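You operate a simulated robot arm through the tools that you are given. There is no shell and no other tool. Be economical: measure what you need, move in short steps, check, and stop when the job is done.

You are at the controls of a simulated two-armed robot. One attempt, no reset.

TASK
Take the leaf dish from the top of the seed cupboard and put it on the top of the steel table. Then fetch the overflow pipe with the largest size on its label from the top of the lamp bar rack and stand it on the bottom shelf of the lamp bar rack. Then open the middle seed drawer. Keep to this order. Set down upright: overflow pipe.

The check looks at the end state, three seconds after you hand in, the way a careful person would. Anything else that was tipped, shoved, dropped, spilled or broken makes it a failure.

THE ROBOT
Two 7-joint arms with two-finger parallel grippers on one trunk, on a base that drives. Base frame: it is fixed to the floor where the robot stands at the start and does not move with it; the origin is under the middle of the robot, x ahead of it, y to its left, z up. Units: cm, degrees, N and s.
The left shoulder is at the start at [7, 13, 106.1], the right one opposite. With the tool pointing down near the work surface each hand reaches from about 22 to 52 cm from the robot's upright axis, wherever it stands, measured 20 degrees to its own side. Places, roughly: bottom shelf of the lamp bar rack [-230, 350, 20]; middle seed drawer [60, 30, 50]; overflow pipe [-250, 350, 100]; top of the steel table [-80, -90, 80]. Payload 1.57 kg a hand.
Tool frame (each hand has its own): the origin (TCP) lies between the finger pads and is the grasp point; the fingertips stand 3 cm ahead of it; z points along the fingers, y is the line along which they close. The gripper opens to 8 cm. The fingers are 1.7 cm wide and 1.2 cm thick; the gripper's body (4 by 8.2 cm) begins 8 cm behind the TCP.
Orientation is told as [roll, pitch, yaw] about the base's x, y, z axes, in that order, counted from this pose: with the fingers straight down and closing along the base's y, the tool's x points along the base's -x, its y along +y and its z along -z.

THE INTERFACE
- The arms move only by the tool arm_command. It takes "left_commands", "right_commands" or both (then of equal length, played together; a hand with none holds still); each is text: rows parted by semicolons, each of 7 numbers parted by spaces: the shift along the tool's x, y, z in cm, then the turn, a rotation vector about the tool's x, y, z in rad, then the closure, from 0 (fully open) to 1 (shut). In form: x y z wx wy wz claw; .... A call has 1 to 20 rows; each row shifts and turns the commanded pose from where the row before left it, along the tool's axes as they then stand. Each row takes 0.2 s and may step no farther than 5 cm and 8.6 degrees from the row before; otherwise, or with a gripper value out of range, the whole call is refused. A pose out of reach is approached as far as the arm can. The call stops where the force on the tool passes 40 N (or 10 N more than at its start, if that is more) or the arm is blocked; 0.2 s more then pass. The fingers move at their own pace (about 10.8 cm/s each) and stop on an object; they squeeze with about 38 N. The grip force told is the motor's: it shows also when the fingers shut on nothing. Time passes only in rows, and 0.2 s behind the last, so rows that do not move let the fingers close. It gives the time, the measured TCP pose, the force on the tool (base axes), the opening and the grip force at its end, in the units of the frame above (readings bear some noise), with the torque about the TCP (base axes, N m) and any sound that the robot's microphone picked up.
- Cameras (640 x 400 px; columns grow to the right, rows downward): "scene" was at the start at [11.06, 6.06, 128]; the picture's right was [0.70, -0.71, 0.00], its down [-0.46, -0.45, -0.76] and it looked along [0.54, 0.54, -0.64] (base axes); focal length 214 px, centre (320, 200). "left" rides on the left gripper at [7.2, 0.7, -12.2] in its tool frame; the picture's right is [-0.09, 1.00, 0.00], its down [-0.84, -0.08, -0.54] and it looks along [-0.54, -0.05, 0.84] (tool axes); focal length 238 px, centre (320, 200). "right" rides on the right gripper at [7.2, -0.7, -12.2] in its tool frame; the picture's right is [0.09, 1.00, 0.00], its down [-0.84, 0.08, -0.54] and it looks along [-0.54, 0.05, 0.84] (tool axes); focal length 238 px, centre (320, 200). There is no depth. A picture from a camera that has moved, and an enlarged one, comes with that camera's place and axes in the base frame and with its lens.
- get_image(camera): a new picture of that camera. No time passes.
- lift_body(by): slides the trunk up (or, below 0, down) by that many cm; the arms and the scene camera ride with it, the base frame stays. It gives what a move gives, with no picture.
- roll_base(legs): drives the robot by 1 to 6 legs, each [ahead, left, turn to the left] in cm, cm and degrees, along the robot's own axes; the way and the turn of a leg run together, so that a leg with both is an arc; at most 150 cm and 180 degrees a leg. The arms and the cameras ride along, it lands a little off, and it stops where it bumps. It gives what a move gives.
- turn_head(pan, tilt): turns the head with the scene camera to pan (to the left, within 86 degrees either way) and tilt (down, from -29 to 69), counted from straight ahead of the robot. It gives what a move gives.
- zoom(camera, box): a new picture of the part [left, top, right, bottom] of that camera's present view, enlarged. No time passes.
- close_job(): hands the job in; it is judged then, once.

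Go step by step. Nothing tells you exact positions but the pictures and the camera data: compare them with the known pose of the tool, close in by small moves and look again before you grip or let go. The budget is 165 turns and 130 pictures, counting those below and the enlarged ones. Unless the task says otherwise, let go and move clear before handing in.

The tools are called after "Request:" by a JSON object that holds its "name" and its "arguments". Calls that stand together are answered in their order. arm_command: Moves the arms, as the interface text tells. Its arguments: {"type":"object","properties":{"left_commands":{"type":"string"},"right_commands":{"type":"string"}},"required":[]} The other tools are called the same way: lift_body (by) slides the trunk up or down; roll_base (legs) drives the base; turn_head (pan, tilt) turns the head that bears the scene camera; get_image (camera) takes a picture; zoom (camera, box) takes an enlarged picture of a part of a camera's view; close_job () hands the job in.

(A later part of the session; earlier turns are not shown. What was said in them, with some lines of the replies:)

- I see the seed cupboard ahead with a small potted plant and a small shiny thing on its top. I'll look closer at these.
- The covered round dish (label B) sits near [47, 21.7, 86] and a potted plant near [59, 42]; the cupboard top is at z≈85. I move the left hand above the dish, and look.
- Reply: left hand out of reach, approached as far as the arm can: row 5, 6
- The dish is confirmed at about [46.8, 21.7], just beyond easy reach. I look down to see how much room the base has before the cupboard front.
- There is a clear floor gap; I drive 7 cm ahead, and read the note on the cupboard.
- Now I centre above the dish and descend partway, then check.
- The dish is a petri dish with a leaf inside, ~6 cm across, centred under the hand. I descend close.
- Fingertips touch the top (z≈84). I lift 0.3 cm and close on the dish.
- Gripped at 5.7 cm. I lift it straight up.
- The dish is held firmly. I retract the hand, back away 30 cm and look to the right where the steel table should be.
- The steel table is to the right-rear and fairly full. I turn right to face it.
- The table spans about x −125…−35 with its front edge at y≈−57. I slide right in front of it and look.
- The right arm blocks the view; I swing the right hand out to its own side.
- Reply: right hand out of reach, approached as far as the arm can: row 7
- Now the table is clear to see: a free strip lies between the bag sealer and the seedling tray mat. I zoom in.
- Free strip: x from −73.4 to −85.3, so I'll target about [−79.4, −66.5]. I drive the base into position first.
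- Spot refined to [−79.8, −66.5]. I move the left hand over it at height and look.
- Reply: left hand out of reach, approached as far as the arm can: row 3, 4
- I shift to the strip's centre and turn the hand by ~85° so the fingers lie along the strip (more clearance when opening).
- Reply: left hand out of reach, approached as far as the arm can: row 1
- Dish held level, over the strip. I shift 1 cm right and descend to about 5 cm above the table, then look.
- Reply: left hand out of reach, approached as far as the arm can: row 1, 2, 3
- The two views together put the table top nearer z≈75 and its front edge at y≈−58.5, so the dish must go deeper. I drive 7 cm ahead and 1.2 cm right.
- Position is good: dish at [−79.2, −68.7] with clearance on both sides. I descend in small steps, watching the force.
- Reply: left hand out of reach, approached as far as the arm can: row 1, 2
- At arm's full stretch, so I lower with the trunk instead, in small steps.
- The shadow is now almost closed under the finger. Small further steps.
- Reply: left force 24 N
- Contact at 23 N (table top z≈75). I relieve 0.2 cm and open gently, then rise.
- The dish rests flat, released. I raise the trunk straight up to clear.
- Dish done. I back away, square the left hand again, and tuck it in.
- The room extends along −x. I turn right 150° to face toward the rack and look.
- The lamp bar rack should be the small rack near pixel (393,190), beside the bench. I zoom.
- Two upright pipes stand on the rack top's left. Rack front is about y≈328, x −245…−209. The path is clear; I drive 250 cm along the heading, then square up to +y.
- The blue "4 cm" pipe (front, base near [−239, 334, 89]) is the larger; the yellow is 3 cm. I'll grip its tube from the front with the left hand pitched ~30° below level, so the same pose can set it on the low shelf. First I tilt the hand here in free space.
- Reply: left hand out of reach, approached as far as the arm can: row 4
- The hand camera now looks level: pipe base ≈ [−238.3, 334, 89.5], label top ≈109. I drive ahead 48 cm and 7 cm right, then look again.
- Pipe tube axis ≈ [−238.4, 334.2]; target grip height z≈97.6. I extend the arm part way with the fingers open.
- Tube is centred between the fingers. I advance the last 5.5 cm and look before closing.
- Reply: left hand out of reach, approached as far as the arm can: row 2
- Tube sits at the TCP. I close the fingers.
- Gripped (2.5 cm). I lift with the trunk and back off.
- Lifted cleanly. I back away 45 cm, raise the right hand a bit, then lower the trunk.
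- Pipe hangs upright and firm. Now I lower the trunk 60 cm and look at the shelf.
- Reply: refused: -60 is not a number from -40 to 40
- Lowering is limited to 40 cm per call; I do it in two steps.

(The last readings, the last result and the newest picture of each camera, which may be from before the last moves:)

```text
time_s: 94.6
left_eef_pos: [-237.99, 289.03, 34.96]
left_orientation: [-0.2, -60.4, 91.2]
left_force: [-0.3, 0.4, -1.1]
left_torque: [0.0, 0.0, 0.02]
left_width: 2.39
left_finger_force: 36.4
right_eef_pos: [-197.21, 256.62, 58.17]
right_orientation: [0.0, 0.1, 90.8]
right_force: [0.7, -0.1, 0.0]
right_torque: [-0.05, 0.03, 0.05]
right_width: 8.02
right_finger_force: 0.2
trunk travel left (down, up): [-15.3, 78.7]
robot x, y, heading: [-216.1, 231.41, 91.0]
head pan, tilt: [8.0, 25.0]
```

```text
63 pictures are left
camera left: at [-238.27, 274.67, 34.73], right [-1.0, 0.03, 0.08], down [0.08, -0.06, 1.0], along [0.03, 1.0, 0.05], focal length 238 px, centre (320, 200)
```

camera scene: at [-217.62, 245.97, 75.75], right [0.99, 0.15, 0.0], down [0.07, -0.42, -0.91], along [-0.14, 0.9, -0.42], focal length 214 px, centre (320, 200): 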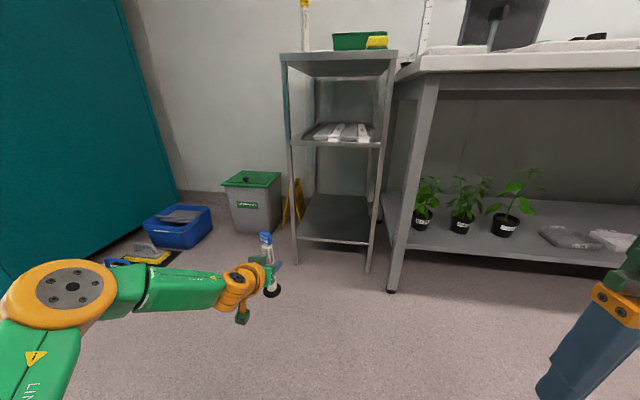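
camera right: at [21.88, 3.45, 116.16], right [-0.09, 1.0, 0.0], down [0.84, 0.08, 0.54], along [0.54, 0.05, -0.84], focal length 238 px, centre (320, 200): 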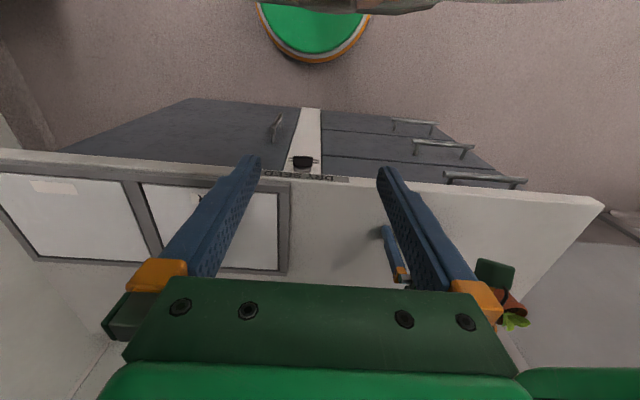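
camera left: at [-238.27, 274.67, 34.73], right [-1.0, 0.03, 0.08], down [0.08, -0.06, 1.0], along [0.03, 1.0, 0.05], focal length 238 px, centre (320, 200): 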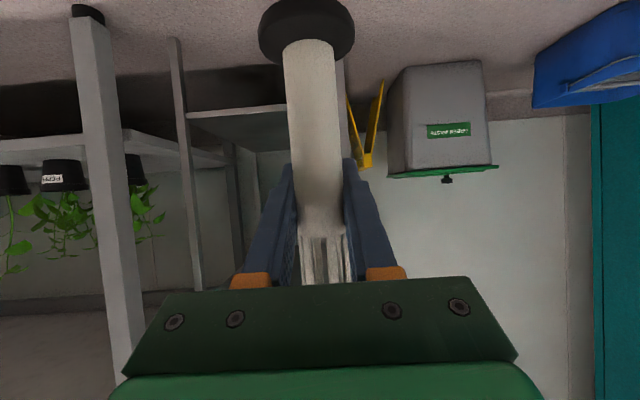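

Bottom shelf is near z≈17, front edge y≈328, posts at x −243/−206. I move the hand 7 cm right, drop 4 cm, then drive toward the shelf partway.

Request:
{"name": "arm_command", "arguments": {"left_commands": "0 -3.5 0 0 0 0 1;0 -3.5 0 0 0 0 1;0 0 0 0 0 0 1"}}

Request:
{"name": "lift_body", "arguments": {"by": -3.5}}

Request:
{"name": "roll_base", "arguments": {"legs": [[32, 0, 0]]}}

Request:
{"name": "get_image", "arguments": {"camera": "scene"}}

Request:
{"name": "get_image", "arguments": {"camera": "left"}}

```text
time_s: 95.4
left_eef_pos: [-233.0, 286.71, 36.96]
left_orientation: [-0.3, -60.3, 91.2]
left_force: [0.4, 0.1, -1.0]
left_torque: [0.03, -0.02, -0.01]
left_width: 2.42
left_finger_force: 35.7
left hand out of reach, approached as far as the arm can: row 1, 2
right_eef_pos: [-197.3, 256.78, 58.23]
right_orientation: [0.0, 0.0, 90.9]
right_force: [-0.2, 0.0, -0.3]
right_torque: [0.03, -0.01, 0.0]
right_width: 7.98
right_finger_force: 0.0
trunk travel left (down, up): [-15.3, 78.7]
robot x, y, heading: [-216.26, 231.32, 90.8]
head pan, tilt: [8.0, 25.0]
```

```text
time_s: 96.2
left_eef_pos: [-232.88, 286.75, 33.45]
left_orientation: [-0.3, -60.4, 91.3]
left_force: [0.0, -0.2, -1.9]
left_torque: [0.0, -0.04, -0.02]
left_width: 2.43
left_finger_force: 36.4
right_eef_pos: [-197.26, 256.72, 54.66]
right_orientation: [0.0, -0.1, 90.9]
right_force: [0.5, 0.3, 0.0]
right_torque: [0.03, 0.01, 0.02]
right_width: 7.98
right_finger_force: 0.0
trunk travel left (down, up): [-11.8, 82.2]
robot x, y, heading: [-216.23, 231.79, 90.9]
head pan, tilt: [8.0, 25.0]
```

```text
time_s: 98.3
left_eef_pos: [-233.36, 318.83, 33.4]
left_orientation: [-0.2, -60.3, 91.0]
left_force: [-1.3, -0.4, -1.0]
left_torque: [0.05, 0.04, 0.0]
left_width: 2.42
left_finger_force: 36.4
right_eef_pos: [-197.77, 288.83, 54.79]
right_orientation: [0.0, 0.0, 90.8]
right_force: [0.5, 0.8, -0.4]
right_torque: [-0.02, 0.04, 0.02]
right_width: 8.01
right_finger_force: 0.1
trunk travel left (down, up): [-11.8, 82.2]
robot x, y, heading: [-216.36, 263.64, 90.9]
head pan, tilt: [8.0, 25.0]
```

```text
62 pictures are left
camera scene: at [-218.12, 278.03, 72.25], right [0.99, 0.15, 0.0], down [0.07, -0.42, -0.91], along [-0.14, 0.9, -0.42], focal length 214 px, centre (320, 200)
```

scene: 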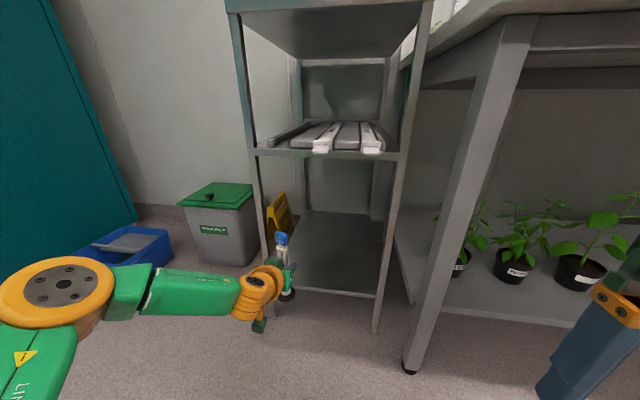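

```text
61 pictures are left
camera left: at [-233.83, 304.51, 33.14], right [-1.0, 0.03, 0.08], down [0.08, -0.06, 1.0], along [0.04, 1.0, 0.05], focal length 238 px, centre (320, 200)
```

left: 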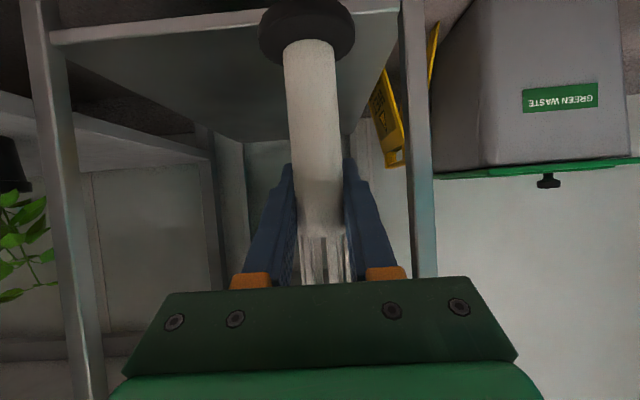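

Path is clear between the posts. I drive in 17 cm, shifting 3.5 cm right.

Request:
{"name": "roll_base", "arguments": {"legs": [[0, -3.5, 0], [16.5, 0, 0]]}}

Request:
{"name": "get_image", "arguments": {"camera": "scene"}}

Request:
{"name": "get_image", "arguments": {"camera": "left"}}

```text
time_s: 100.2
left_eef_pos: [-230.07, 335.09, 33.44]
left_orientation: [-0.3, -60.4, 90.9]
left_force: [1.0, 0.0, -1.0]
left_torque: [0.05, -0.02, 0.02]
left_width: 2.41
left_finger_force: 35.8
right_eef_pos: [-194.5, 305.22, 54.68]
right_orientation: [-0.1, 0.0, 90.8]
right_force: [0.9, -0.2, 0.2]
right_torque: [0.02, -0.02, 0.02]
right_width: 8.01
right_finger_force: 0.0
trunk travel left (down, up): [-11.8, 82.2]
robot x, y, heading: [-213.34, 280.3, 90.7]
head pan, tilt: [8.0, 25.0]
```

```text
60 pictures are left
camera scene: at [-214.8, 294.45, 72.25], right [0.99, 0.15, 0.0], down [0.06, -0.42, -0.91], along [-0.14, 0.9, -0.42], focal length 214 px, centre (320, 200)
```

scene: 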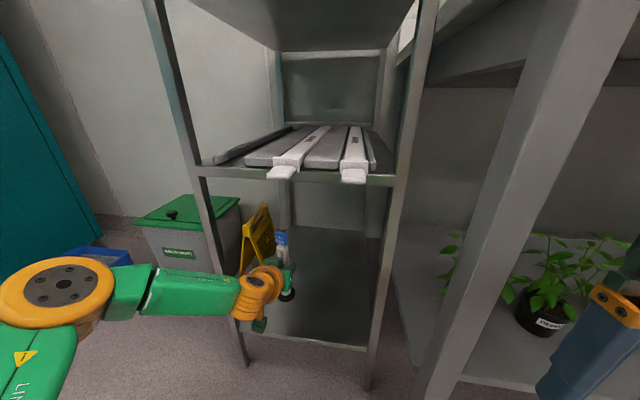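

```text
59 pictures are left
camera left: at [-230.46, 320.95, 33.14], right [-1.0, 0.03, 0.08], down [0.08, -0.06, 1.0], along [0.04, 1.0, 0.05], focal length 238 px, centre (320, 200)
```

left: 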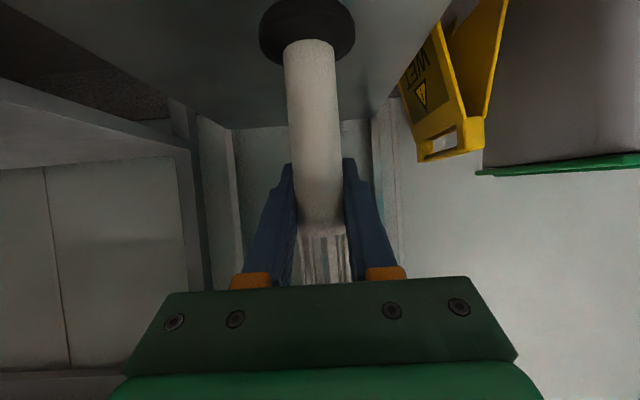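

The pipe is over the shelf, foot ~4 cm behind the front edge. I lower in steps.

Request:
{"name": "lift_body", "arguments": {"by": -5}}

Request:
{"name": "zoom", "arguments": {"camera": "scene", "box": [220, 210, 360, 350]}}

Request:
{"name": "get_image", "arguments": {"camera": "left"}}

```text
time_s: 101.2
left_eef_pos: [-230.18, 335.14, 28.38]
left_orientation: [-0.4, -60.4, 91.0]
left_force: [0.3, 0.2, -1.7]
left_torque: [0.0, -0.01, 0.02]
left_width: 2.43
left_finger_force: 36.4
right_eef_pos: [-194.39, 305.14, 49.85]
right_orientation: [0.0, -0.1, 90.8]
right_force: [-0.2, -0.2, -0.8]
right_torque: [0.02, -0.01, 0.01]
right_width: 8.01
right_finger_force: 0.0
trunk travel left (down, up): [-6.8, 87.2]
robot x, y, heading: [-213.17, 279.83, 90.9]
head pan, tilt: [8.0, 25.0]
```

```text
2.86 times, centred on (290, 280) of scene
camera zoom: at [-214.8, 294.44, 67.24], right [0.99, 0.15, 0.0], down [0.06, -0.42, -0.91], along [-0.14, 0.9, -0.42], focal length 613 px, centre (406, -29)
```

zoom: 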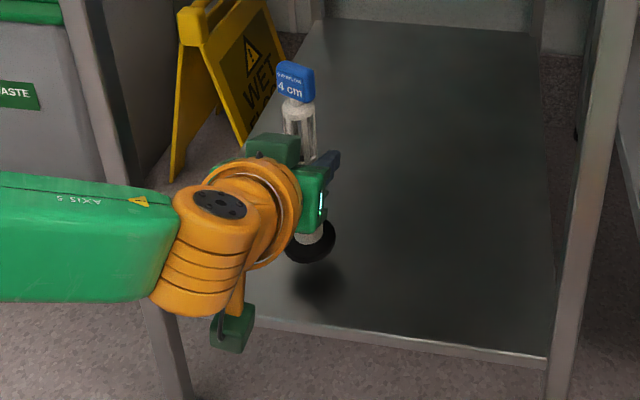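

```text
57 pictures are left
camera left: at [-230.46, 320.95, 28.14], right [-1.0, 0.03, 0.08], down [0.08, -0.06, 1.0], along [0.04, 1.0, 0.05], focal length 238 px, centre (320, 200)
```

left: 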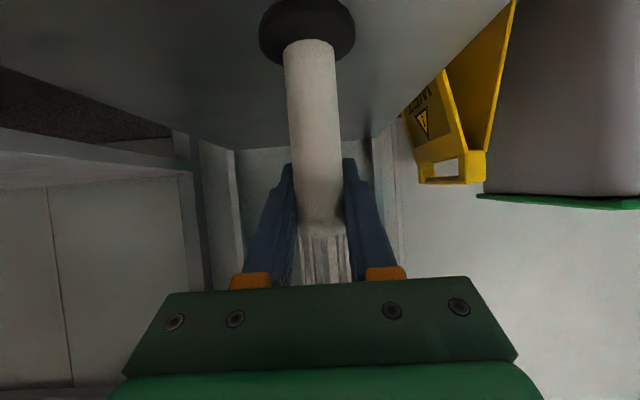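

Request:
{"name": "lift_body", "arguments": {"by": -1.6}}

Request:
{"name": "lift_body", "arguments": {"by": -0.6}}

Request:
{"name": "zoom", "arguments": {"camera": "scene", "box": [220, 210, 360, 350]}}

```text
time_s: 101.8
left_eef_pos: [-230.05, 335.18, 26.88]
left_orientation: [-0.3, -60.3, 91.1]
left_force: [0.1, -0.5, -0.3]
left_torque: [-0.04, 0.02, -0.02]
left_width: 2.41
left_finger_force: 35.5
right_eef_pos: [-194.4, 305.09, 48.12]
right_orientation: [0.0, 0.0, 90.8]
right_force: [0.0, -0.2, -0.5]
right_torque: [0.01, -0.03, -0.01]
right_width: 7.97
right_finger_force: 0.1
trunk travel left (down, up): [-5.2, 88.8]
robot x, y, heading: [-213.27, 280.25, 90.7]
head pan, tilt: [8.0, 25.0]
```

```text
time_s: 102.3
left_eef_pos: [-230.02, 335.3, 26.37]
left_orientation: [-0.4, -60.4, 91.0]
left_force: [-0.5, 0.0, -1.2]
left_torque: [0.01, 0.0, -0.01]
left_width: 2.43
left_finger_force: 35.8
right_eef_pos: [-194.51, 305.18, 47.53]
right_orientation: [0.0, 0.0, 90.7]
right_force: [-0.3, 0.1, 0.1]
right_torque: [0.02, 0.01, -0.02]
right_width: 8.03
right_finger_force: 0.1
trunk travel left (down, up): [-4.6, 89.4]
robot x, y, heading: [-213.39, 280.27, 90.7]
head pan, tilt: [8.0, 25.0]
```

```text
2.86 times, centred on (290, 280) of scene
camera zoom: at [-214.8, 294.44, 65.04], right [0.99, 0.15, 0.0], down [0.06, -0.42, -0.91], along [-0.14, 0.9, -0.42], focal length 613 px, centre (406, -29)
```

zoom: 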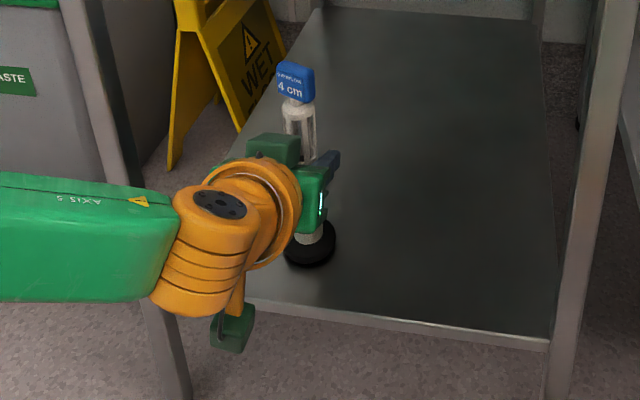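

Almost at the shelf; small steps with force checks.

Request:
{"name": "lift_body", "arguments": {"by": -0.4}}

Request:
{"name": "lift_body", "arguments": {"by": -0.3}}

Request:
{"name": "zoom", "arguments": {"camera": "scene", "box": [260, 260, 340, 330]}}

```text
time_s: 102.9
left_eef_pos: [-230.04, 335.25, 25.93]
left_orientation: [-0.3, -60.5, 91.0]
left_force: [-0.9, 1.3, 1.7]
left_torque: [0.15, -0.04, -0.03]
left_width: 2.41
left_finger_force: 36.1
right_eef_pos: [-194.47, 305.14, 47.3]
right_orientation: [0.0, -0.1, 90.8]
right_force: [0.3, 0.5, -0.2]
right_torque: [0.03, 0.01, -0.02]
right_width: 8.02
right_finger_force: 0.0
trunk travel left (down, up): [-4.2, 89.8]
robot x, y, heading: [-213.19, 279.9, 90.5]
head pan, tilt: [8.0, 25.0]
```

```text
time_s: 103.4
left_eef_pos: [-230.09, 335.26, 25.95]
left_orientation: [-0.2, -60.7, 90.8]
left_force: [-0.3, -0.3, 13.1]
left_torque: [0.06, -0.1, -0.03]
left_width: 2.43
left_finger_force: 35.8
right_eef_pos: [-194.38, 304.98, 46.95]
right_orientation: [0.2, -0.3, 90.8]
right_force: [-0.6, -0.1, -0.3]
right_torque: [-0.01, -0.01, -0.05]
right_width: 7.99
right_finger_force: 0.1
trunk travel left (down, up): [-3.9, 90.1]
robot x, y, heading: [-213.14, 280.21, 90.6]
head pan, tilt: [8.0, 25.0]
```

```text
5.71 times, centred on (300, 295) of scene
camera zoom: at [-214.74, 294.23, 64.42], right [0.99, 0.15, 0.0], down [0.06, -0.41, -0.91], along [-0.14, 0.9, -0.42], focal length 1226 px, centre (434, -343)
```

zoom: 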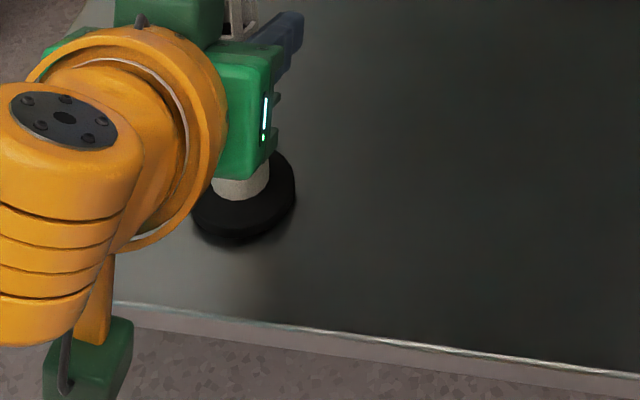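

Foot is on the shelf (13 N). I relieve slightly and open slowly.

Request:
{"name": "lift_body", "arguments": {"by": 0.2}}

Request:
{"name": "arm_command", "arguments": {"left_commands": "0 0 0 0 0 0 0.66;0 0 0 0 0 0 0.6;0 0 0 0 0 0 0.4;0 0 0 0 0 0 0.2;0 0 0 0 0 0 0;0 0 0 0 0 0 0"}}

Request:
{"name": "get_image", "arguments": {"camera": "left"}}

Request:
{"name": "zoom", "arguments": {"camera": "scene", "box": [220, 190, 360, 330]}}

```text
time_s: 103.9
left_eef_pos: [-230.04, 335.22, 25.94]
left_orientation: [-0.3, -60.4, 90.9]
left_force: [-0.7, 2.8, 9.7]
left_torque: [0.34, -0.05, 0.02]
left_width: 2.43
left_finger_force: 36.1
right_eef_pos: [-194.29, 305.01, 47.18]
right_orientation: [0.1, -0.1, 90.8]
right_force: [-0.7, 0.0, -1.1]
right_torque: [-0.02, 0.0, 0.02]
right_width: 7.99
right_finger_force: 0.1
trunk travel left (down, up): [-4.1, 89.9]
robot x, y, heading: [-213.02, 280.12, 90.8]
head pan, tilt: [8.0, 25.0]
```

```text
time_s: 105.3
left_eef_pos: [-230.1, 335.31, 25.8]
left_orientation: [-0.3, -60.4, 91.0]
left_force: [-0.5, 0.9, 0.0]
left_torque: [0.02, 0.03, 0.01]
left_width: 8.0
left_finger_force: 0.0
right_eef_pos: [-194.45, 305.18, 47.07]
right_orientation: [0.0, 0.0, 90.8]
right_force: [0.6, 0.3, 0.6]
right_torque: [-0.01, -0.01, -0.04]
right_width: 7.96
right_finger_force: 0.1
trunk travel left (down, up): [-4.1, 89.9]
robot x, y, heading: [-213.11, 280.36, 90.9]
head pan, tilt: [8.0, 25.0]
```

```text
54 pictures are left
camera left: at [-230.46, 320.94, 25.45], right [-1.0, 0.03, 0.08], down [0.08, -0.06, 1.0], along [0.04, 1.0, 0.05], focal length 238 px, centre (320, 200)
```

left: 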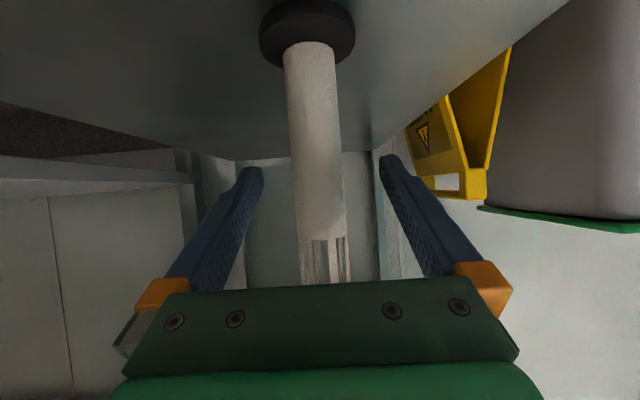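

```text
2.86 times, centred on (290, 260) of scene
camera zoom: at [-214.79, 294.43, 64.55], right [0.99, 0.15, 0.0], down [0.06, -0.42, -0.91], along [-0.14, 0.9, -0.42], focal length 613 px, centre (406, 29)
```

zoom: 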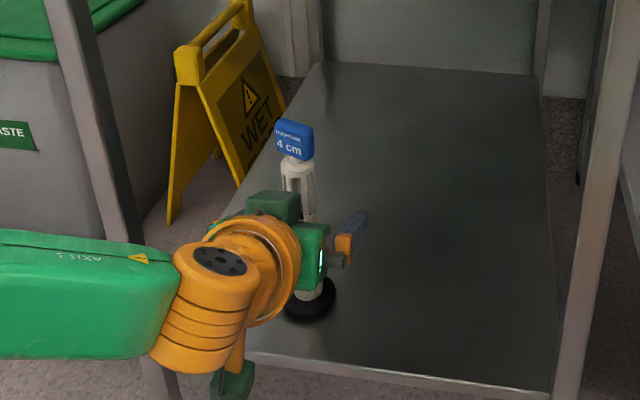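

The pipe stands upright. I back straight out.

Request:
{"name": "roll_base", "arguments": {"legs": [[-50, 0, 0]]}}

Request:
{"name": "get_image", "arguments": {"camera": "scene"}}

```text
time_s: 108.2
left_eef_pos: [-229.36, 285.35, 25.56]
left_orientation: [-0.3, -60.3, 91.0]
left_force: [-0.1, 0.1, -0.1]
left_torque: [-0.02, 0.05, -0.02]
left_width: 7.99
left_finger_force: 0.0
right_eef_pos: [-193.73, 255.26, 47.0]
right_orientation: [0.0, 0.0, 90.7]
right_force: [-0.3, 0.0, 0.2]
right_torque: [0.01, 0.03, 0.01]
right_width: 7.99
right_finger_force: 0.1
trunk travel left (down, up): [-4.1, 89.9]
robot x, y, heading: [-212.53, 230.51, 90.5]
head pan, tilt: [8.0, 25.0]
```

```text
52 pictures are left
camera scene: at [-214.12, 244.57, 64.55], right [0.99, 0.15, 0.0], down [0.06, -0.42, -0.91], along [-0.14, 0.9, -0.42], focal length 214 px, centre (320, 200)
```

scene: 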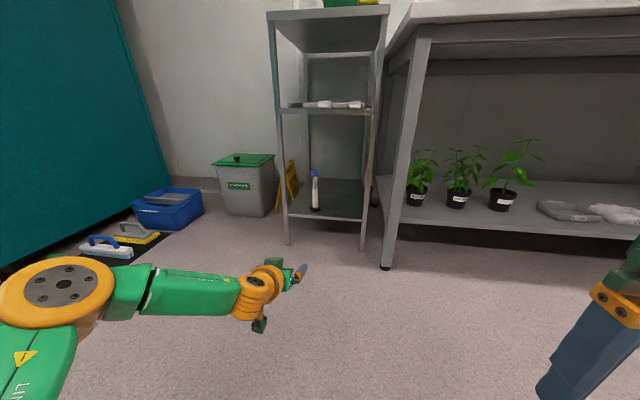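

Pipe placed. Now back to the cupboard: I raise the trunk, turn, and drive.

Request:
{"name": "lift_body", "arguments": {"by": 30}}

Request:
{"name": "roll_base", "arguments": {"legs": [[0, 0, -147], [130, 0, 0], [115, 0, 0], [0, 0, 57]]}}

Request:
{"name": "turn_head", "arguments": {"pan": 5, "tilt": 25}}

Request:
{"name": "get_image", "arguments": {"camera": "scene"}}

```text
time_s: 111.2
left_eef_pos: [-229.29, 285.44, 55.77]
left_orientation: [-0.4, -60.4, 91.0]
left_force: [0.1, -1.1, -0.5]
left_torque: [0.01, 0.02, -0.03]
left_width: 8.04
left_finger_force: 0.0
right_eef_pos: [-193.84, 255.1, 77.01]
right_orientation: [0.0, 0.0, 90.7]
right_force: [0.4, 0.7, 0.1]
right_torque: [0.02, -0.02, 0.03]
right_width: 8.03
right_finger_force: 0.1
trunk travel left (down, up): [-34.1, 59.9]
robot x, y, heading: [-212.66, 230.32, 90.8]
head pan, tilt: [8.0, 25.0]
```

```text
time_s: 131.8
left_eef_pos: [-20.93, 47.51, 55.66]
left_orientation: [-0.4, -60.4, 2.3]
left_force: [0.2, 0.5, -0.5]
left_torque: [0.0, -0.02, -0.01]
left_width: 7.99
left_finger_force: 0.0
right_eef_pos: [-50.29, 11.22, 77.09]
right_orientation: [0.0, 0.0, 2.0]
right_force: [-0.3, 0.1, -0.8]
right_torque: [-0.02, 0.0, -0.02]
right_width: 8.02
right_finger_force: 0.1
trunk travel left (down, up): [-34.1, 59.9]
robot x, y, heading: [-75.53, 29.67, 2.2]
head pan, tilt: [8.0, 25.0]
```

```text
time_s: 132.4
left_eef_pos: [-21.05, 47.43, 55.84]
left_orientation: [-0.3, -60.4, 2.3]
left_force: [-0.4, 0.4, 0.0]
left_torque: [-0.02, -0.01, -0.04]
left_width: 7.99
left_finger_force: 0.0
right_eef_pos: [-50.31, 11.21, 77.09]
right_orientation: [0.1, 0.1, 2.0]
right_force: [-1.3, -0.3, -0.5]
right_torque: [-0.03, -0.01, 0.0]
right_width: 7.99
right_finger_force: 0.1
trunk travel left (down, up): [-34.1, 59.9]
robot x, y, heading: [-75.8, 29.1, 2.0]
head pan, tilt: [5.0, 25.0]
```

```text
51 pictures are left
camera scene: at [-61.44, 30.9, 94.55], right [0.12, -0.99, 0.0], down [-0.42, -0.05, -0.91], along [0.9, 0.11, -0.42], focal length 214 px, centre (320, 200)
```

scene: 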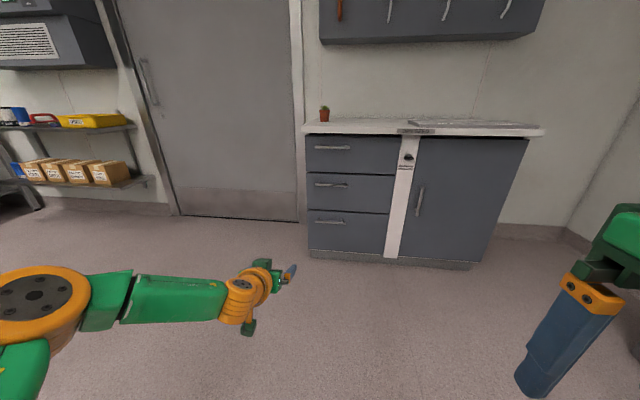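

Request:
{"name": "zoom", "arguments": {"camera": "scene", "box": [290, 110, 450, 270]}}

Request:
{"name": "zoom", "arguments": {"camera": "scene", "box": [380, 120, 440, 180]}}

```text
2.50 times, centred on (370, 190) of scene
camera zoom: at [-61.44, 30.9, 94.55], right [0.12, -0.99, 0.0], down [-0.42, -0.05, -0.91], along [0.9, 0.11, -0.42], focal length 536 px, centre (195, 225)
```

zoom: 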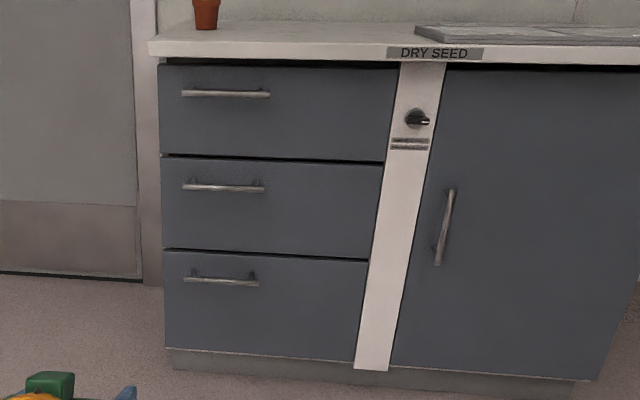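

```text
6.67 times, centred on (410, 150) of scene
camera zoom: at [-61.44, 30.9, 94.55], right [0.12, -0.99, 0.0], down [-0.42, -0.05, -0.91], along [0.9, 0.11, -0.42], focal length 1430 px, centre (-280, 533)
```

zoom: 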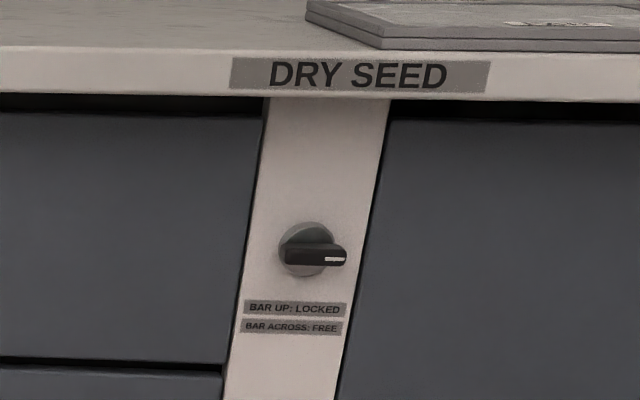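

The lock knob reads "bar across: free". The middle handle bar is near [39.8, 37.4, 56.2], along y. I level the left hand and roll it 90° so the fingers close vertically.

Request:
{"name": "arm_command", "arguments": {"left_commands": "0 0 0 0 -0.129 0 0;0 0 0 0 -0.129 0 0;0 0 0 0 -0.129 0 0;0 0 0 0 -0.129 0 0;0 0 0 0 0 0.1428 0;0 0 0 0 0 0.1428 0;0 0 0 0 0 0.1428 0;0 0 0 0 0 0.1428 0;0 0 0 0 0 0.1428 0;0 0 0 0 0 0.1428 0;0 0 0 0 0 0.1428 0;0 0 0 0 0 0.1428 0;0 0 0 0 0 0.1428 0;0 0 0 0 0 0.1428 0;0 0 0 0 0 0.1428 0;0 0 0 0 0 0 0"}}

Request:
{"name": "get_image", "arguments": {"camera": "left"}}

Request:
{"name": "get_image", "arguments": {"camera": "scene"}}

```text
time_s: 135.8
left_eef_pos: [-23.4, 50.51, 59.75]
left_orientation: [89.8, 0.0, -88.0]
left_force: [-0.3, 1.3, 0.0]
left_torque: [-0.03, -0.02, 0.0]
left_width: 7.98
left_finger_force: 0.1
left hand out of reach, approached as far as the arm can: row 1, 2, 3, 4
right_eef_pos: [-50.22, 11.32, 77.0]
right_orientation: [0.0, 0.0, 2.0]
right_force: [0.1, 0.2, -0.5]
right_torque: [0.02, 0.02, 0.01]
right_width: 7.99
right_finger_force: 0.0
trunk travel left (down, up): [-34.1, 59.9]
robot x, y, heading: [-75.82, 29.1, 2.2]
head pan, tilt: [5.0, 25.0]
```

```text
48 pictures are left
camera left: at [-35.73, 57.16, 60.43], right [0.01, -0.09, 1.0], down [-0.51, -0.85, -0.07], along [0.86, -0.51, -0.05], focal length 238 px, centre (320, 200)
```

left: 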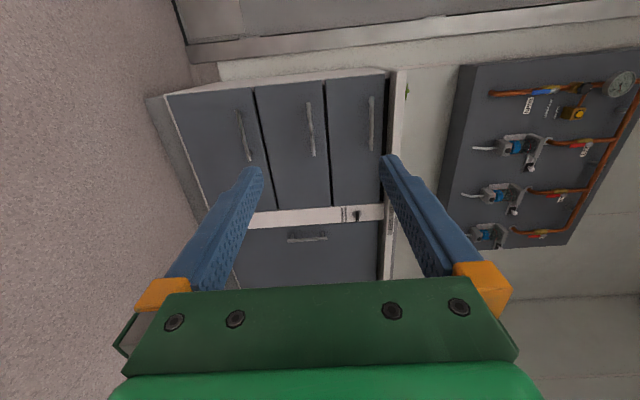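

```text
47 pictures are left
camera scene: at [-61.44, 30.9, 94.55], right [0.12, -0.99, 0.0], down [-0.42, -0.05, -0.91], along [0.9, 0.11, -0.42], focal length 214 px, centre (320, 200)
```

scene: 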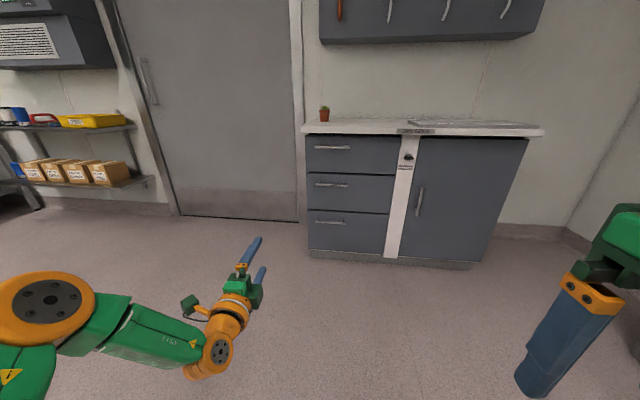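

Hand is level with fingers vertical. Handle refined to ≈[39.8, 37.7, 55.6]. I align heading, lateral position and height, and close in by 48 cm.

Request:
{"name": "lift_body", "arguments": {"by": -4.2}}

Request:
{"name": "roll_base", "arguments": {"legs": [[0, -11, -2.2], [46, 0, 0]]}}

Request:
{"name": "get_image", "arguments": {"camera": "left"}}

Request:
{"name": "get_image", "arguments": {"camera": "scene"}}

```text
time_s: 136.6
left_eef_pos: [-23.47, 50.47, 55.54]
left_orientation: [89.9, -0.2, -88.0]
left_force: [0.0, 0.4, -0.3]
left_torque: [-0.01, 0.03, -0.01]
left_width: 7.99
left_finger_force: 0.0
right_eef_pos: [-50.19, 11.13, 72.89]
right_orientation: [0.0, 0.0, 2.0]
right_force: [-0.5, -0.4, 0.3]
right_torque: [0.03, -0.01, -0.02]
right_width: 8.03
right_finger_force: 0.1
trunk travel left (down, up): [-29.9, 64.1]
robot x, y, heading: [-75.2, 29.26, 2.2]
head pan, tilt: [5.0, 25.0]
```

```text
time_s: 140.2
left_eef_pos: [22.89, 37.82, 55.54]
left_orientation: [89.9, -0.2, -89.9]
left_force: [-0.9, 0.9, -0.1]
left_torque: [0.0, 0.01, 0.02]
left_width: 8.0
left_finger_force: 0.2
right_eef_pos: [-5.25, -0.75, 72.98]
right_orientation: [0.0, 0.0, 0.2]
right_force: [0.1, 0.1, 0.1]
right_torque: [-0.01, -0.02, 0.0]
right_width: 7.99
right_finger_force: 0.0
trunk travel left (down, up): [-29.9, 64.1]
robot x, y, heading: [-30.03, 18.65, -0.0]
head pan, tilt: [5.0, 25.0]
```

```text
46 pictures are left
camera left: at [10.79, 44.75, 56.21], right [0.0, -0.09, 1.0], down [-0.54, -0.84, -0.07], along [0.84, -0.54, -0.05], focal length 238 px, centre (320, 200)
```

left: 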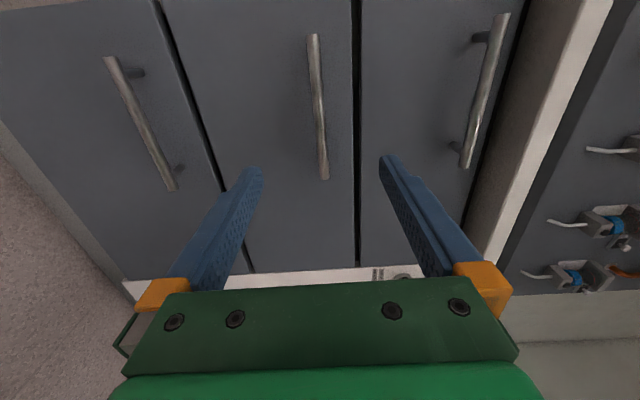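

```text
45 pictures are left
camera scene: at [-15.78, 19.35, 90.35], right [0.09, -1.0, 0.0], down [-0.42, -0.04, -0.91], along [0.9, 0.08, -0.42], focal length 214 px, centre (320, 200)
```

scene: 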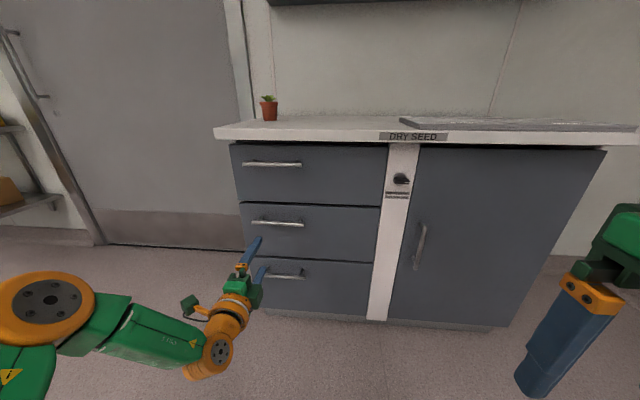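

Handle spans y 29.6–45.6 at z≈55.5, x≈40; hand is aligned. I advance 12 cm and look.

Request:
{"name": "roll_base", "arguments": {"legs": [[12, 0, 0]]}}

Request:
{"name": "get_image", "arguments": {"camera": "left"}}

Request:
{"name": "zoom", "arguments": {"camera": "scene", "box": [200, 180, 340, 320]}}

```text
time_s: 141.4
left_eef_pos: [34.93, 37.65, 55.54]
left_orientation: [89.8, -0.2, -89.9]
left_force: [0.1, 0.0, -0.3]
left_torque: [0.01, -0.01, 0.01]
left_width: 7.99
left_finger_force: 0.1
right_eef_pos: [6.7, -0.61, 72.97]
right_orientation: [0.0, 0.0, 0.2]
right_force: [1.0, -0.8, -0.3]
right_torque: [0.0, 0.01, 0.01]
right_width: 8.01
right_finger_force: 0.0
trunk travel left (down, up): [-29.9, 64.1]
robot x, y, heading: [-17.78, 18.27, 0.1]
head pan, tilt: [5.0, 25.0]
```

```text
44 pictures are left
camera left: at [22.74, 44.76, 56.2], right [0.0, -0.09, 1.0], down [-0.54, -0.84, -0.07], along [0.84, -0.54, -0.05], focal length 238 px, centre (320, 200)
```

left: 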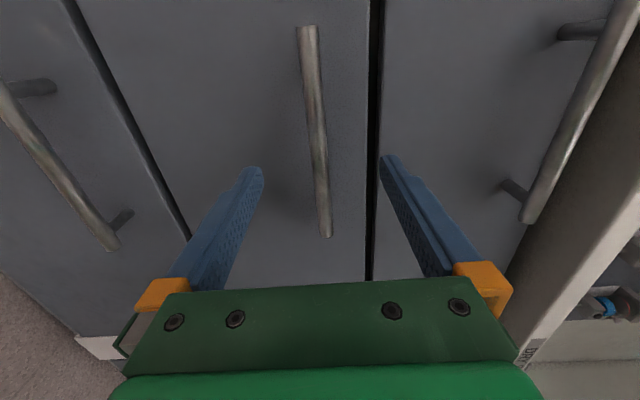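

```text
2.86 times, centred on (270, 250) of scene
camera zoom: at [-3.83, 19.38, 90.34], right [0.09, -1.0, 0.0], down [-0.42, -0.04, -0.91], along [0.9, 0.08, -0.42], focal length 613 px, centre (463, 57)
```

zoom: 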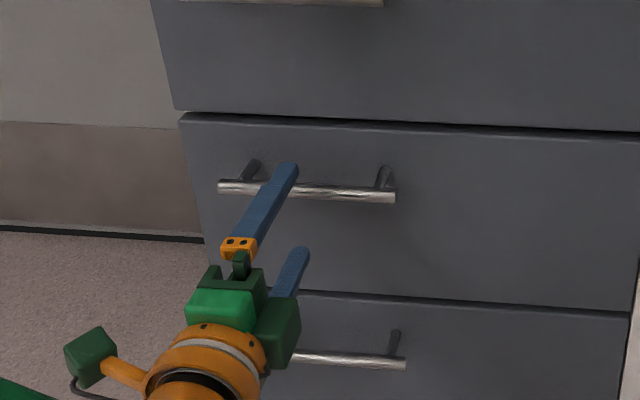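

The bar lies midway between the fingers. I advance 3.7 cm so the tips pass it, then close.

Request:
{"name": "roll_base", "arguments": {"legs": [[3.7, 0, 0]]}}

Request:
{"name": "get_image", "arguments": {"camera": "left"}}

```text
time_s: 142.3
left_eef_pos: [38.53, 37.79, 55.63]
left_orientation: [89.7, -0.2, -89.9]
left_force: [-0.2, -0.2, 0.0]
left_torque: [0.01, -0.03, 0.02]
left_width: 8.0
left_finger_force: 0.1
right_eef_pos: [10.45, -0.65, 72.88]
right_orientation: [0.0, 0.0, 0.1]
right_force: [-0.1, -0.9, -0.4]
right_torque: [0.01, 0.02, -0.01]
right_width: 7.98
right_finger_force: 0.0
trunk travel left (down, up): [-29.9, 64.1]
robot x, y, heading: [-14.52, 18.3, -0.0]
head pan, tilt: [5.0, 25.0]
```

```text
42 pictures are left
camera left: at [26.42, 44.77, 56.19], right [0.0, -0.09, 1.0], down [-0.54, -0.84, -0.07], along [0.84, -0.54, -0.05], focal length 238 px, centre (320, 200)
```

left: 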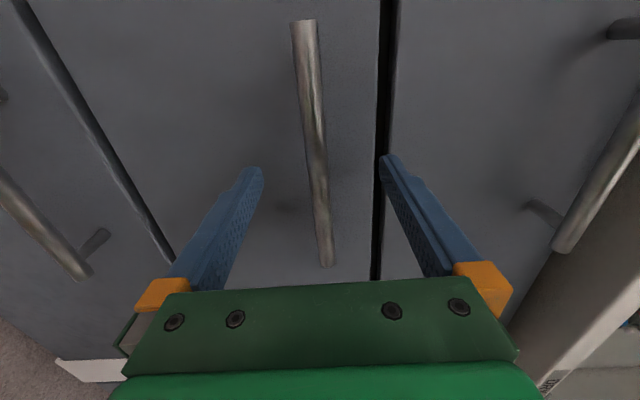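

Request:
{"name": "arm_command", "arguments": {"left_commands": "0 0 0.7 0 0 0 0;0 0 0 0 0 0 0.5;0 0 0 0 0 0 0.8;0 0 0 0 0 0 1;0 0 0 0 0 0 1;0 0 0 0 0 0 1"}}

Request:
{"name": "get_image", "arguments": {"camera": "left"}}

```text
time_s: 143.7
left_eef_pos: [39.06, 37.95, 55.55]
left_orientation: [89.5, -0.2, -90.0]
left_force: [-12.6, -4.5, -17.5]
left_torque: [0.13, 0.27, 0.1]
left_width: 1.35
left_finger_force: 30.1
right_eef_pos: [10.48, -0.69, 72.73]
right_orientation: [0.0, 0.0, 0.1]
right_force: [-0.7, 0.5, -0.2]
right_torque: [-0.03, 0.02, 0.03]
right_width: 8.02
right_finger_force: 0.1
trunk travel left (down, up): [-29.9, 64.1]
robot x, y, heading: [-14.51, 18.33, 0.0]
head pan, tilt: [5.0, 25.0]
```

```text
41 pictures are left
camera left: at [26.99, 44.88, 56.21], right [0.01, -0.09, 1.0], down [-0.54, -0.84, -0.07], along [0.84, -0.54, -0.06], focal length 238 px, centre (320, 200)
```

left: 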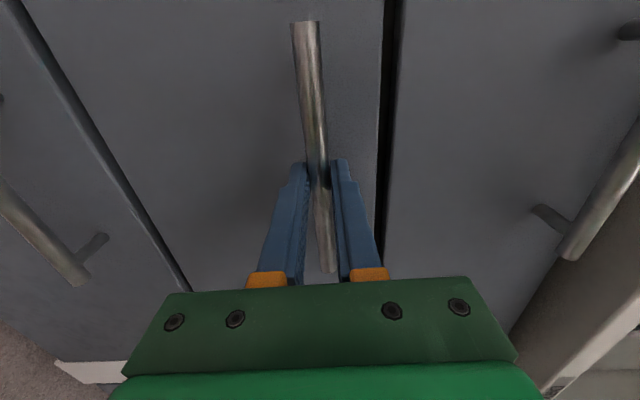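

The bar is gripped (1.35 cm). I pull by backing the base a little.

Request:
{"name": "roll_base", "arguments": {"legs": [[-6, 0, 0]]}}

Request:
{"name": "get_image", "arguments": {"camera": "scene"}}

```text
time_s: 144.7
left_eef_pos: [33.19, 37.83, 55.48]
left_orientation: [89.5, -0.3, -89.9]
left_force: [-0.4, -1.4, -16.1]
left_torque: [0.16, 0.22, 0.03]
left_width: 1.39
left_finger_force: 30.3
right_eef_pos: [4.51, -0.66, 72.7]
right_orientation: [0.0, 0.3, 0.2]
right_force: [0.3, 0.0, -0.2]
right_torque: [0.0, 0.03, 0.0]
right_width: 7.97
right_finger_force: 0.0
trunk travel left (down, up): [-29.9, 64.1]
robot x, y, heading: [-20.57, 18.45, -0.0]
head pan, tilt: [5.0, 25.0]
```

```text
40 pictures are left
camera scene: at [-5.87, 19.46, 90.29], right [0.09, -1.0, 0.0], down [-0.42, -0.04, -0.9], along [0.9, 0.08, -0.43], focal length 214 px, centre (320, 200)
```

scene: 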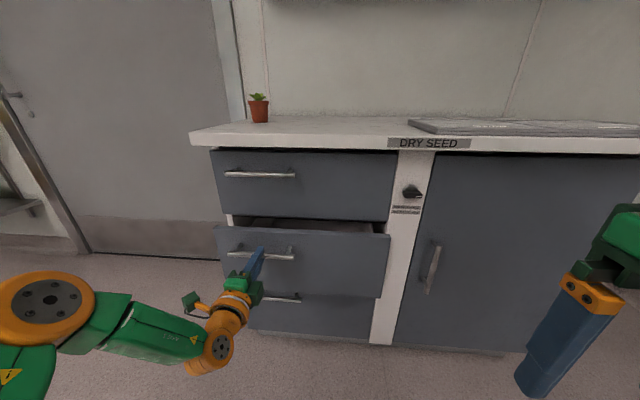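

The drawer is sliding out. I pull on in steps until it is well open.

Request:
{"name": "roll_base", "arguments": {"legs": [[-14, 0, 0]]}}

Request:
{"name": "get_image", "arguments": {"camera": "scene"}}

```text
time_s: 146.0
left_eef_pos: [19.22, 37.79, 55.59]
left_orientation: [89.6, -0.2, -90.0]
left_force: [-1.1, -3.5, -13.9]
left_torque: [0.12, 0.21, -0.44]
left_width: 1.38
left_finger_force: 30.7
right_eef_pos: [-9.38, -0.68, 72.89]
right_orientation: [0.0, 0.3, 0.3]
right_force: [-1.2, 0.2, 0.2]
right_torque: [0.03, 0.0, -0.02]
right_width: 7.99
right_finger_force: 0.0
trunk travel left (down, up): [-29.9, 64.1]
robot x, y, heading: [-34.21, 18.28, 0.2]
head pan, tilt: [5.0, 25.0]
```

```text
39 pictures are left
camera scene: at [-19.9, 19.4, 90.29], right [0.09, -1.0, 0.0], down [-0.42, -0.04, -0.9], along [0.9, 0.08, -0.43], focal length 214 px, centre (320, 200)
```

scene: 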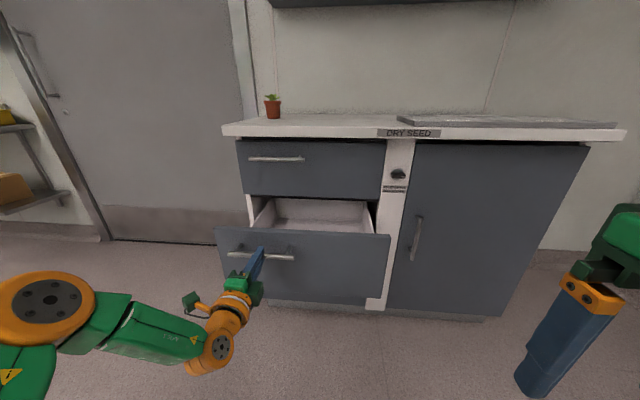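

Open about 20 cm; I pull farther in smaller steps toward its stop.

Request:
{"name": "roll_base", "arguments": {"legs": [[-6, 0, 0]]}}

Request:
{"name": "get_image", "arguments": {"camera": "scene"}}

```text
time_s: 146.9
left_eef_pos: [13.03, 37.9, 55.41]
left_orientation: [89.5, -0.3, -90.0]
left_force: [-0.7, 2.0, -10.8]
left_torque: [0.17, 0.19, 0.1]
left_width: 1.35
left_finger_force: 29.7
right_eef_pos: [-15.55, -0.6, 72.83]
right_orientation: [0.0, 0.1, 0.0]
right_force: [0.7, 0.2, 0.7]
right_torque: [0.0, 0.02, -0.01]
right_width: 7.96
right_finger_force: 0.1
trunk travel left (down, up): [-29.9, 64.1]
robot x, y, heading: [-40.46, 18.22, -0.1]
head pan, tilt: [5.0, 25.0]
```

```text
38 pictures are left
camera scene: at [-26.02, 19.45, 90.31], right [0.09, -1.0, 0.0], down [-0.42, -0.04, -0.91], along [0.9, 0.08, -0.43], focal length 214 px, centre (320, 200)
```

scene: 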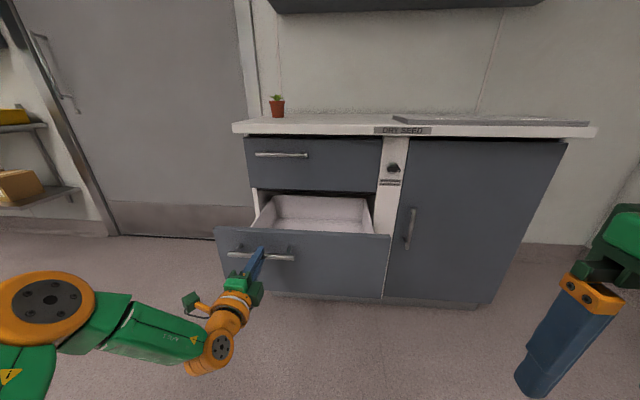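

Request:
{"name": "roll_base", "arguments": {"legs": [[-3, 0, 0]]}}

Request:
{"name": "zoom", "arguments": {"camera": "scene", "box": [200, 120, 420, 310]}}

```text
time_s: 147.8
left_eef_pos: [10.0, 37.72, 55.61]
left_orientation: [89.5, -0.2, -90.1]
left_force: [-0.4, 1.7, -7.6]
left_torque: [0.13, 0.1, 0.15]
left_width: 1.38
left_finger_force: 30.3
right_eef_pos: [-18.61, -0.64, 72.8]
right_orientation: [0.0, 0.1, 0.1]
right_force: [0.0, -0.2, 0.9]
right_torque: [-0.02, 0.0, 0.0]
right_width: 8.0
right_finger_force: 0.1
trunk travel left (down, up): [-29.9, 64.1]
robot x, y, heading: [-43.37, 18.5, 0.2]
head pan, tilt: [5.0, 25.0]
```

```text
2.11 times, centred on (310, 215) of scene
camera zoom: at [-29.09, 19.42, 90.32], right [0.09, -1.0, 0.0], down [-0.42, -0.04, -0.91], along [0.9, 0.08, -0.42], focal length 452 px, centre (341, 168)
```

zoom: 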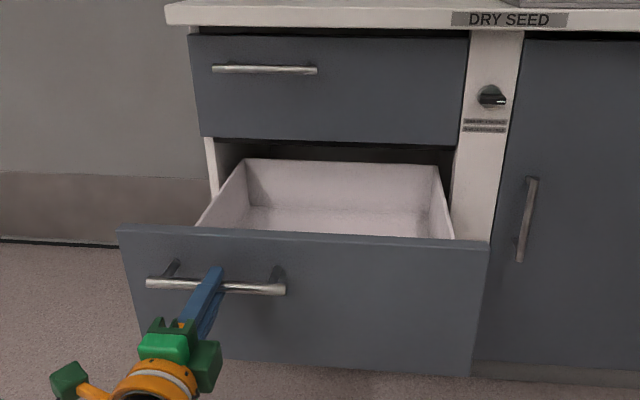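

The drawer is open about 29 cm, nearly its whole depth. I open the fingers and back straight off.

Request:
{"name": "arm_command", "arguments": {"left_commands": "0 0 0 0 0 0 0.6;0 0 0 0 0 0 0.3;0 0 0 0 0 0 0;0 0 0 0 0 0 0;0 0 0 0 0 0 0"}}

Request:
{"name": "get_image", "arguments": {"camera": "left"}}

```text
time_s: 149.0
left_eef_pos: [9.94, 37.71, 55.71]
left_orientation: [89.6, -0.2, -90.0]
left_force: [-0.7, 0.1, -0.4]
left_torque: [-0.02, -0.04, -0.01]
left_width: 8.0
left_finger_force: 0.1
right_eef_pos: [-18.68, -0.69, 73.04]
right_orientation: [0.1, 0.0, 0.1]
right_force: [0.8, 0.6, 0.7]
right_torque: [-0.02, 0.03, -0.03]
right_width: 8.02
right_finger_force: 0.1
trunk travel left (down, up): [-29.9, 64.1]
robot x, y, heading: [-43.29, 18.36, 0.1]
head pan, tilt: [5.0, 25.0]
```

```text
36 pictures are left
camera left: at [-2.14, 44.82, 56.32], right [0.01, -0.09, 1.0], down [-0.54, -0.84, -0.07], along [0.84, -0.54, -0.05], focal length 238 px, centre (320, 200)
```

left: 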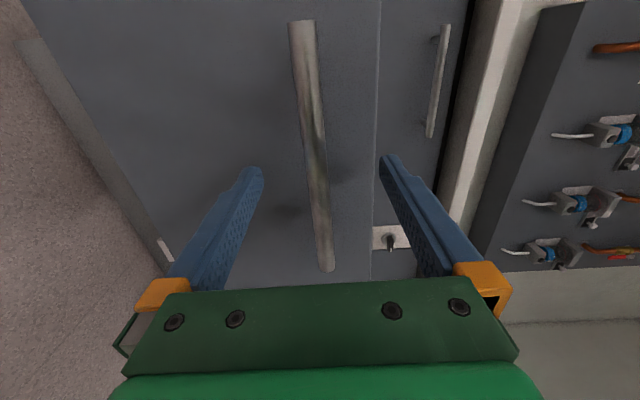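

Request:
{"name": "roll_base", "arguments": {"legs": [[-30, 0, 0]]}}

Request:
{"name": "get_image", "arguments": {"camera": "scene"}}

Request:
{"name": "turn_head", "arguments": {"pan": -75, "tilt": 25}}

Request:
{"name": "get_image", "arguments": {"camera": "scene"}}

```text
time_s: 151.0
left_eef_pos: [-20.26, 37.68, 55.53]
left_orientation: [89.7, -0.3, -89.9]
left_force: [0.1, -0.3, 0.0]
left_torque: [-0.02, 0.0, -0.02]
left_width: 8.01
left_finger_force: 0.0
right_eef_pos: [-48.78, -0.82, 72.89]
right_orientation: [0.1, -0.1, 0.2]
right_force: [0.6, -0.5, 0.0]
right_torque: [0.01, -0.01, -0.01]
right_width: 8.03
right_finger_force: 0.0
trunk travel left (down, up): [-29.9, 64.1]
robot x, y, heading: [-73.33, 18.06, 0.1]
head pan, tilt: [5.0, 25.0]
```

```text
35 pictures are left
camera scene: at [-59.37, 19.26, 90.36], right [0.09, -1.0, 0.0], down [-0.42, -0.04, -0.91], along [0.9, 0.08, -0.42], focal length 214 px, centre (320, 200)
```

scene: 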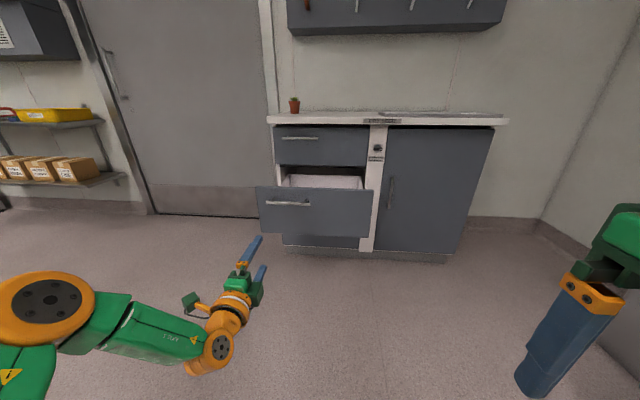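

```text
time_s: 152.6
left_eef_pos: [-20.19, 37.71, 55.82]
left_orientation: [89.6, -0.2, -90.0]
left_force: [0.1, 1.3, 0.0]
left_torque: [0.01, 0.0, -0.02]
left_width: 7.99
left_finger_force: 0.1
right_eef_pos: [-48.73, -0.86, 72.82]
right_orientation: [0.1, 0.0, 0.2]
right_force: [-0.4, 0.0, 0.6]
right_torque: [0.0, 0.0, 0.04]
right_width: 8.0
right_finger_force: 0.1
trunk travel left (down, up): [-29.9, 64.1]
robot x, y, heading: [-73.52, 18.62, -0.0]
head pan, tilt: [-75.0, 25.0]
```

```text
34 pictures are left
camera scene: at [-66.09, 9.53, 90.35], right [-0.96, -0.26, 0.0], down [-0.11, 0.41, -0.91], along [0.24, -0.87, -0.42], focal length 214 px, centre (320, 200)
```

scene: 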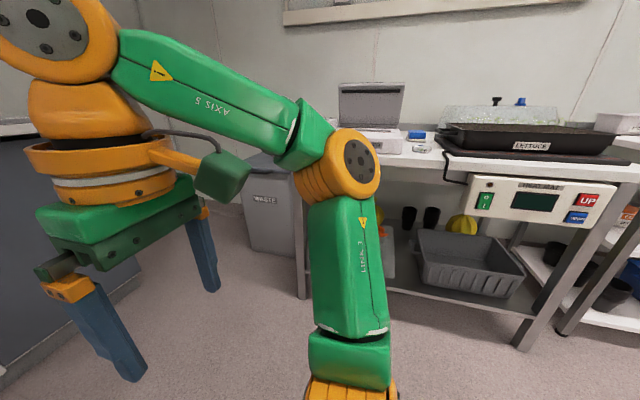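

The dish sits on the steel table, the 4 cm pipe stands on the rack's bottom shelf, and the middle drawer is open with both hands clear. I hand in.

Request:
{"name": "close_job", "arguments": {}}

```text
The job is handed in.
```

I did all three steps in order and handed the job in; the check's verdict has not come back.

- **Leaf dish:** it lies flat on the steel table, in the free strip between the bag sealer and the seedling tray.
- **Overflow pipe:** the blue 4 cm pipe (the other is labelled 3 cm) stands upright on the bottom shelf of the lamp bar rack, about 4 cm behind the front edge.
- **Middle seed drawer:** it is pulled out about 29 cm. I stopped before its end stop, because the back of the drawer box looked close to the front of the cupboard.

The last pictures of each place showed nothing else tipped or moved, and both hands were empty and clear when I handed in.
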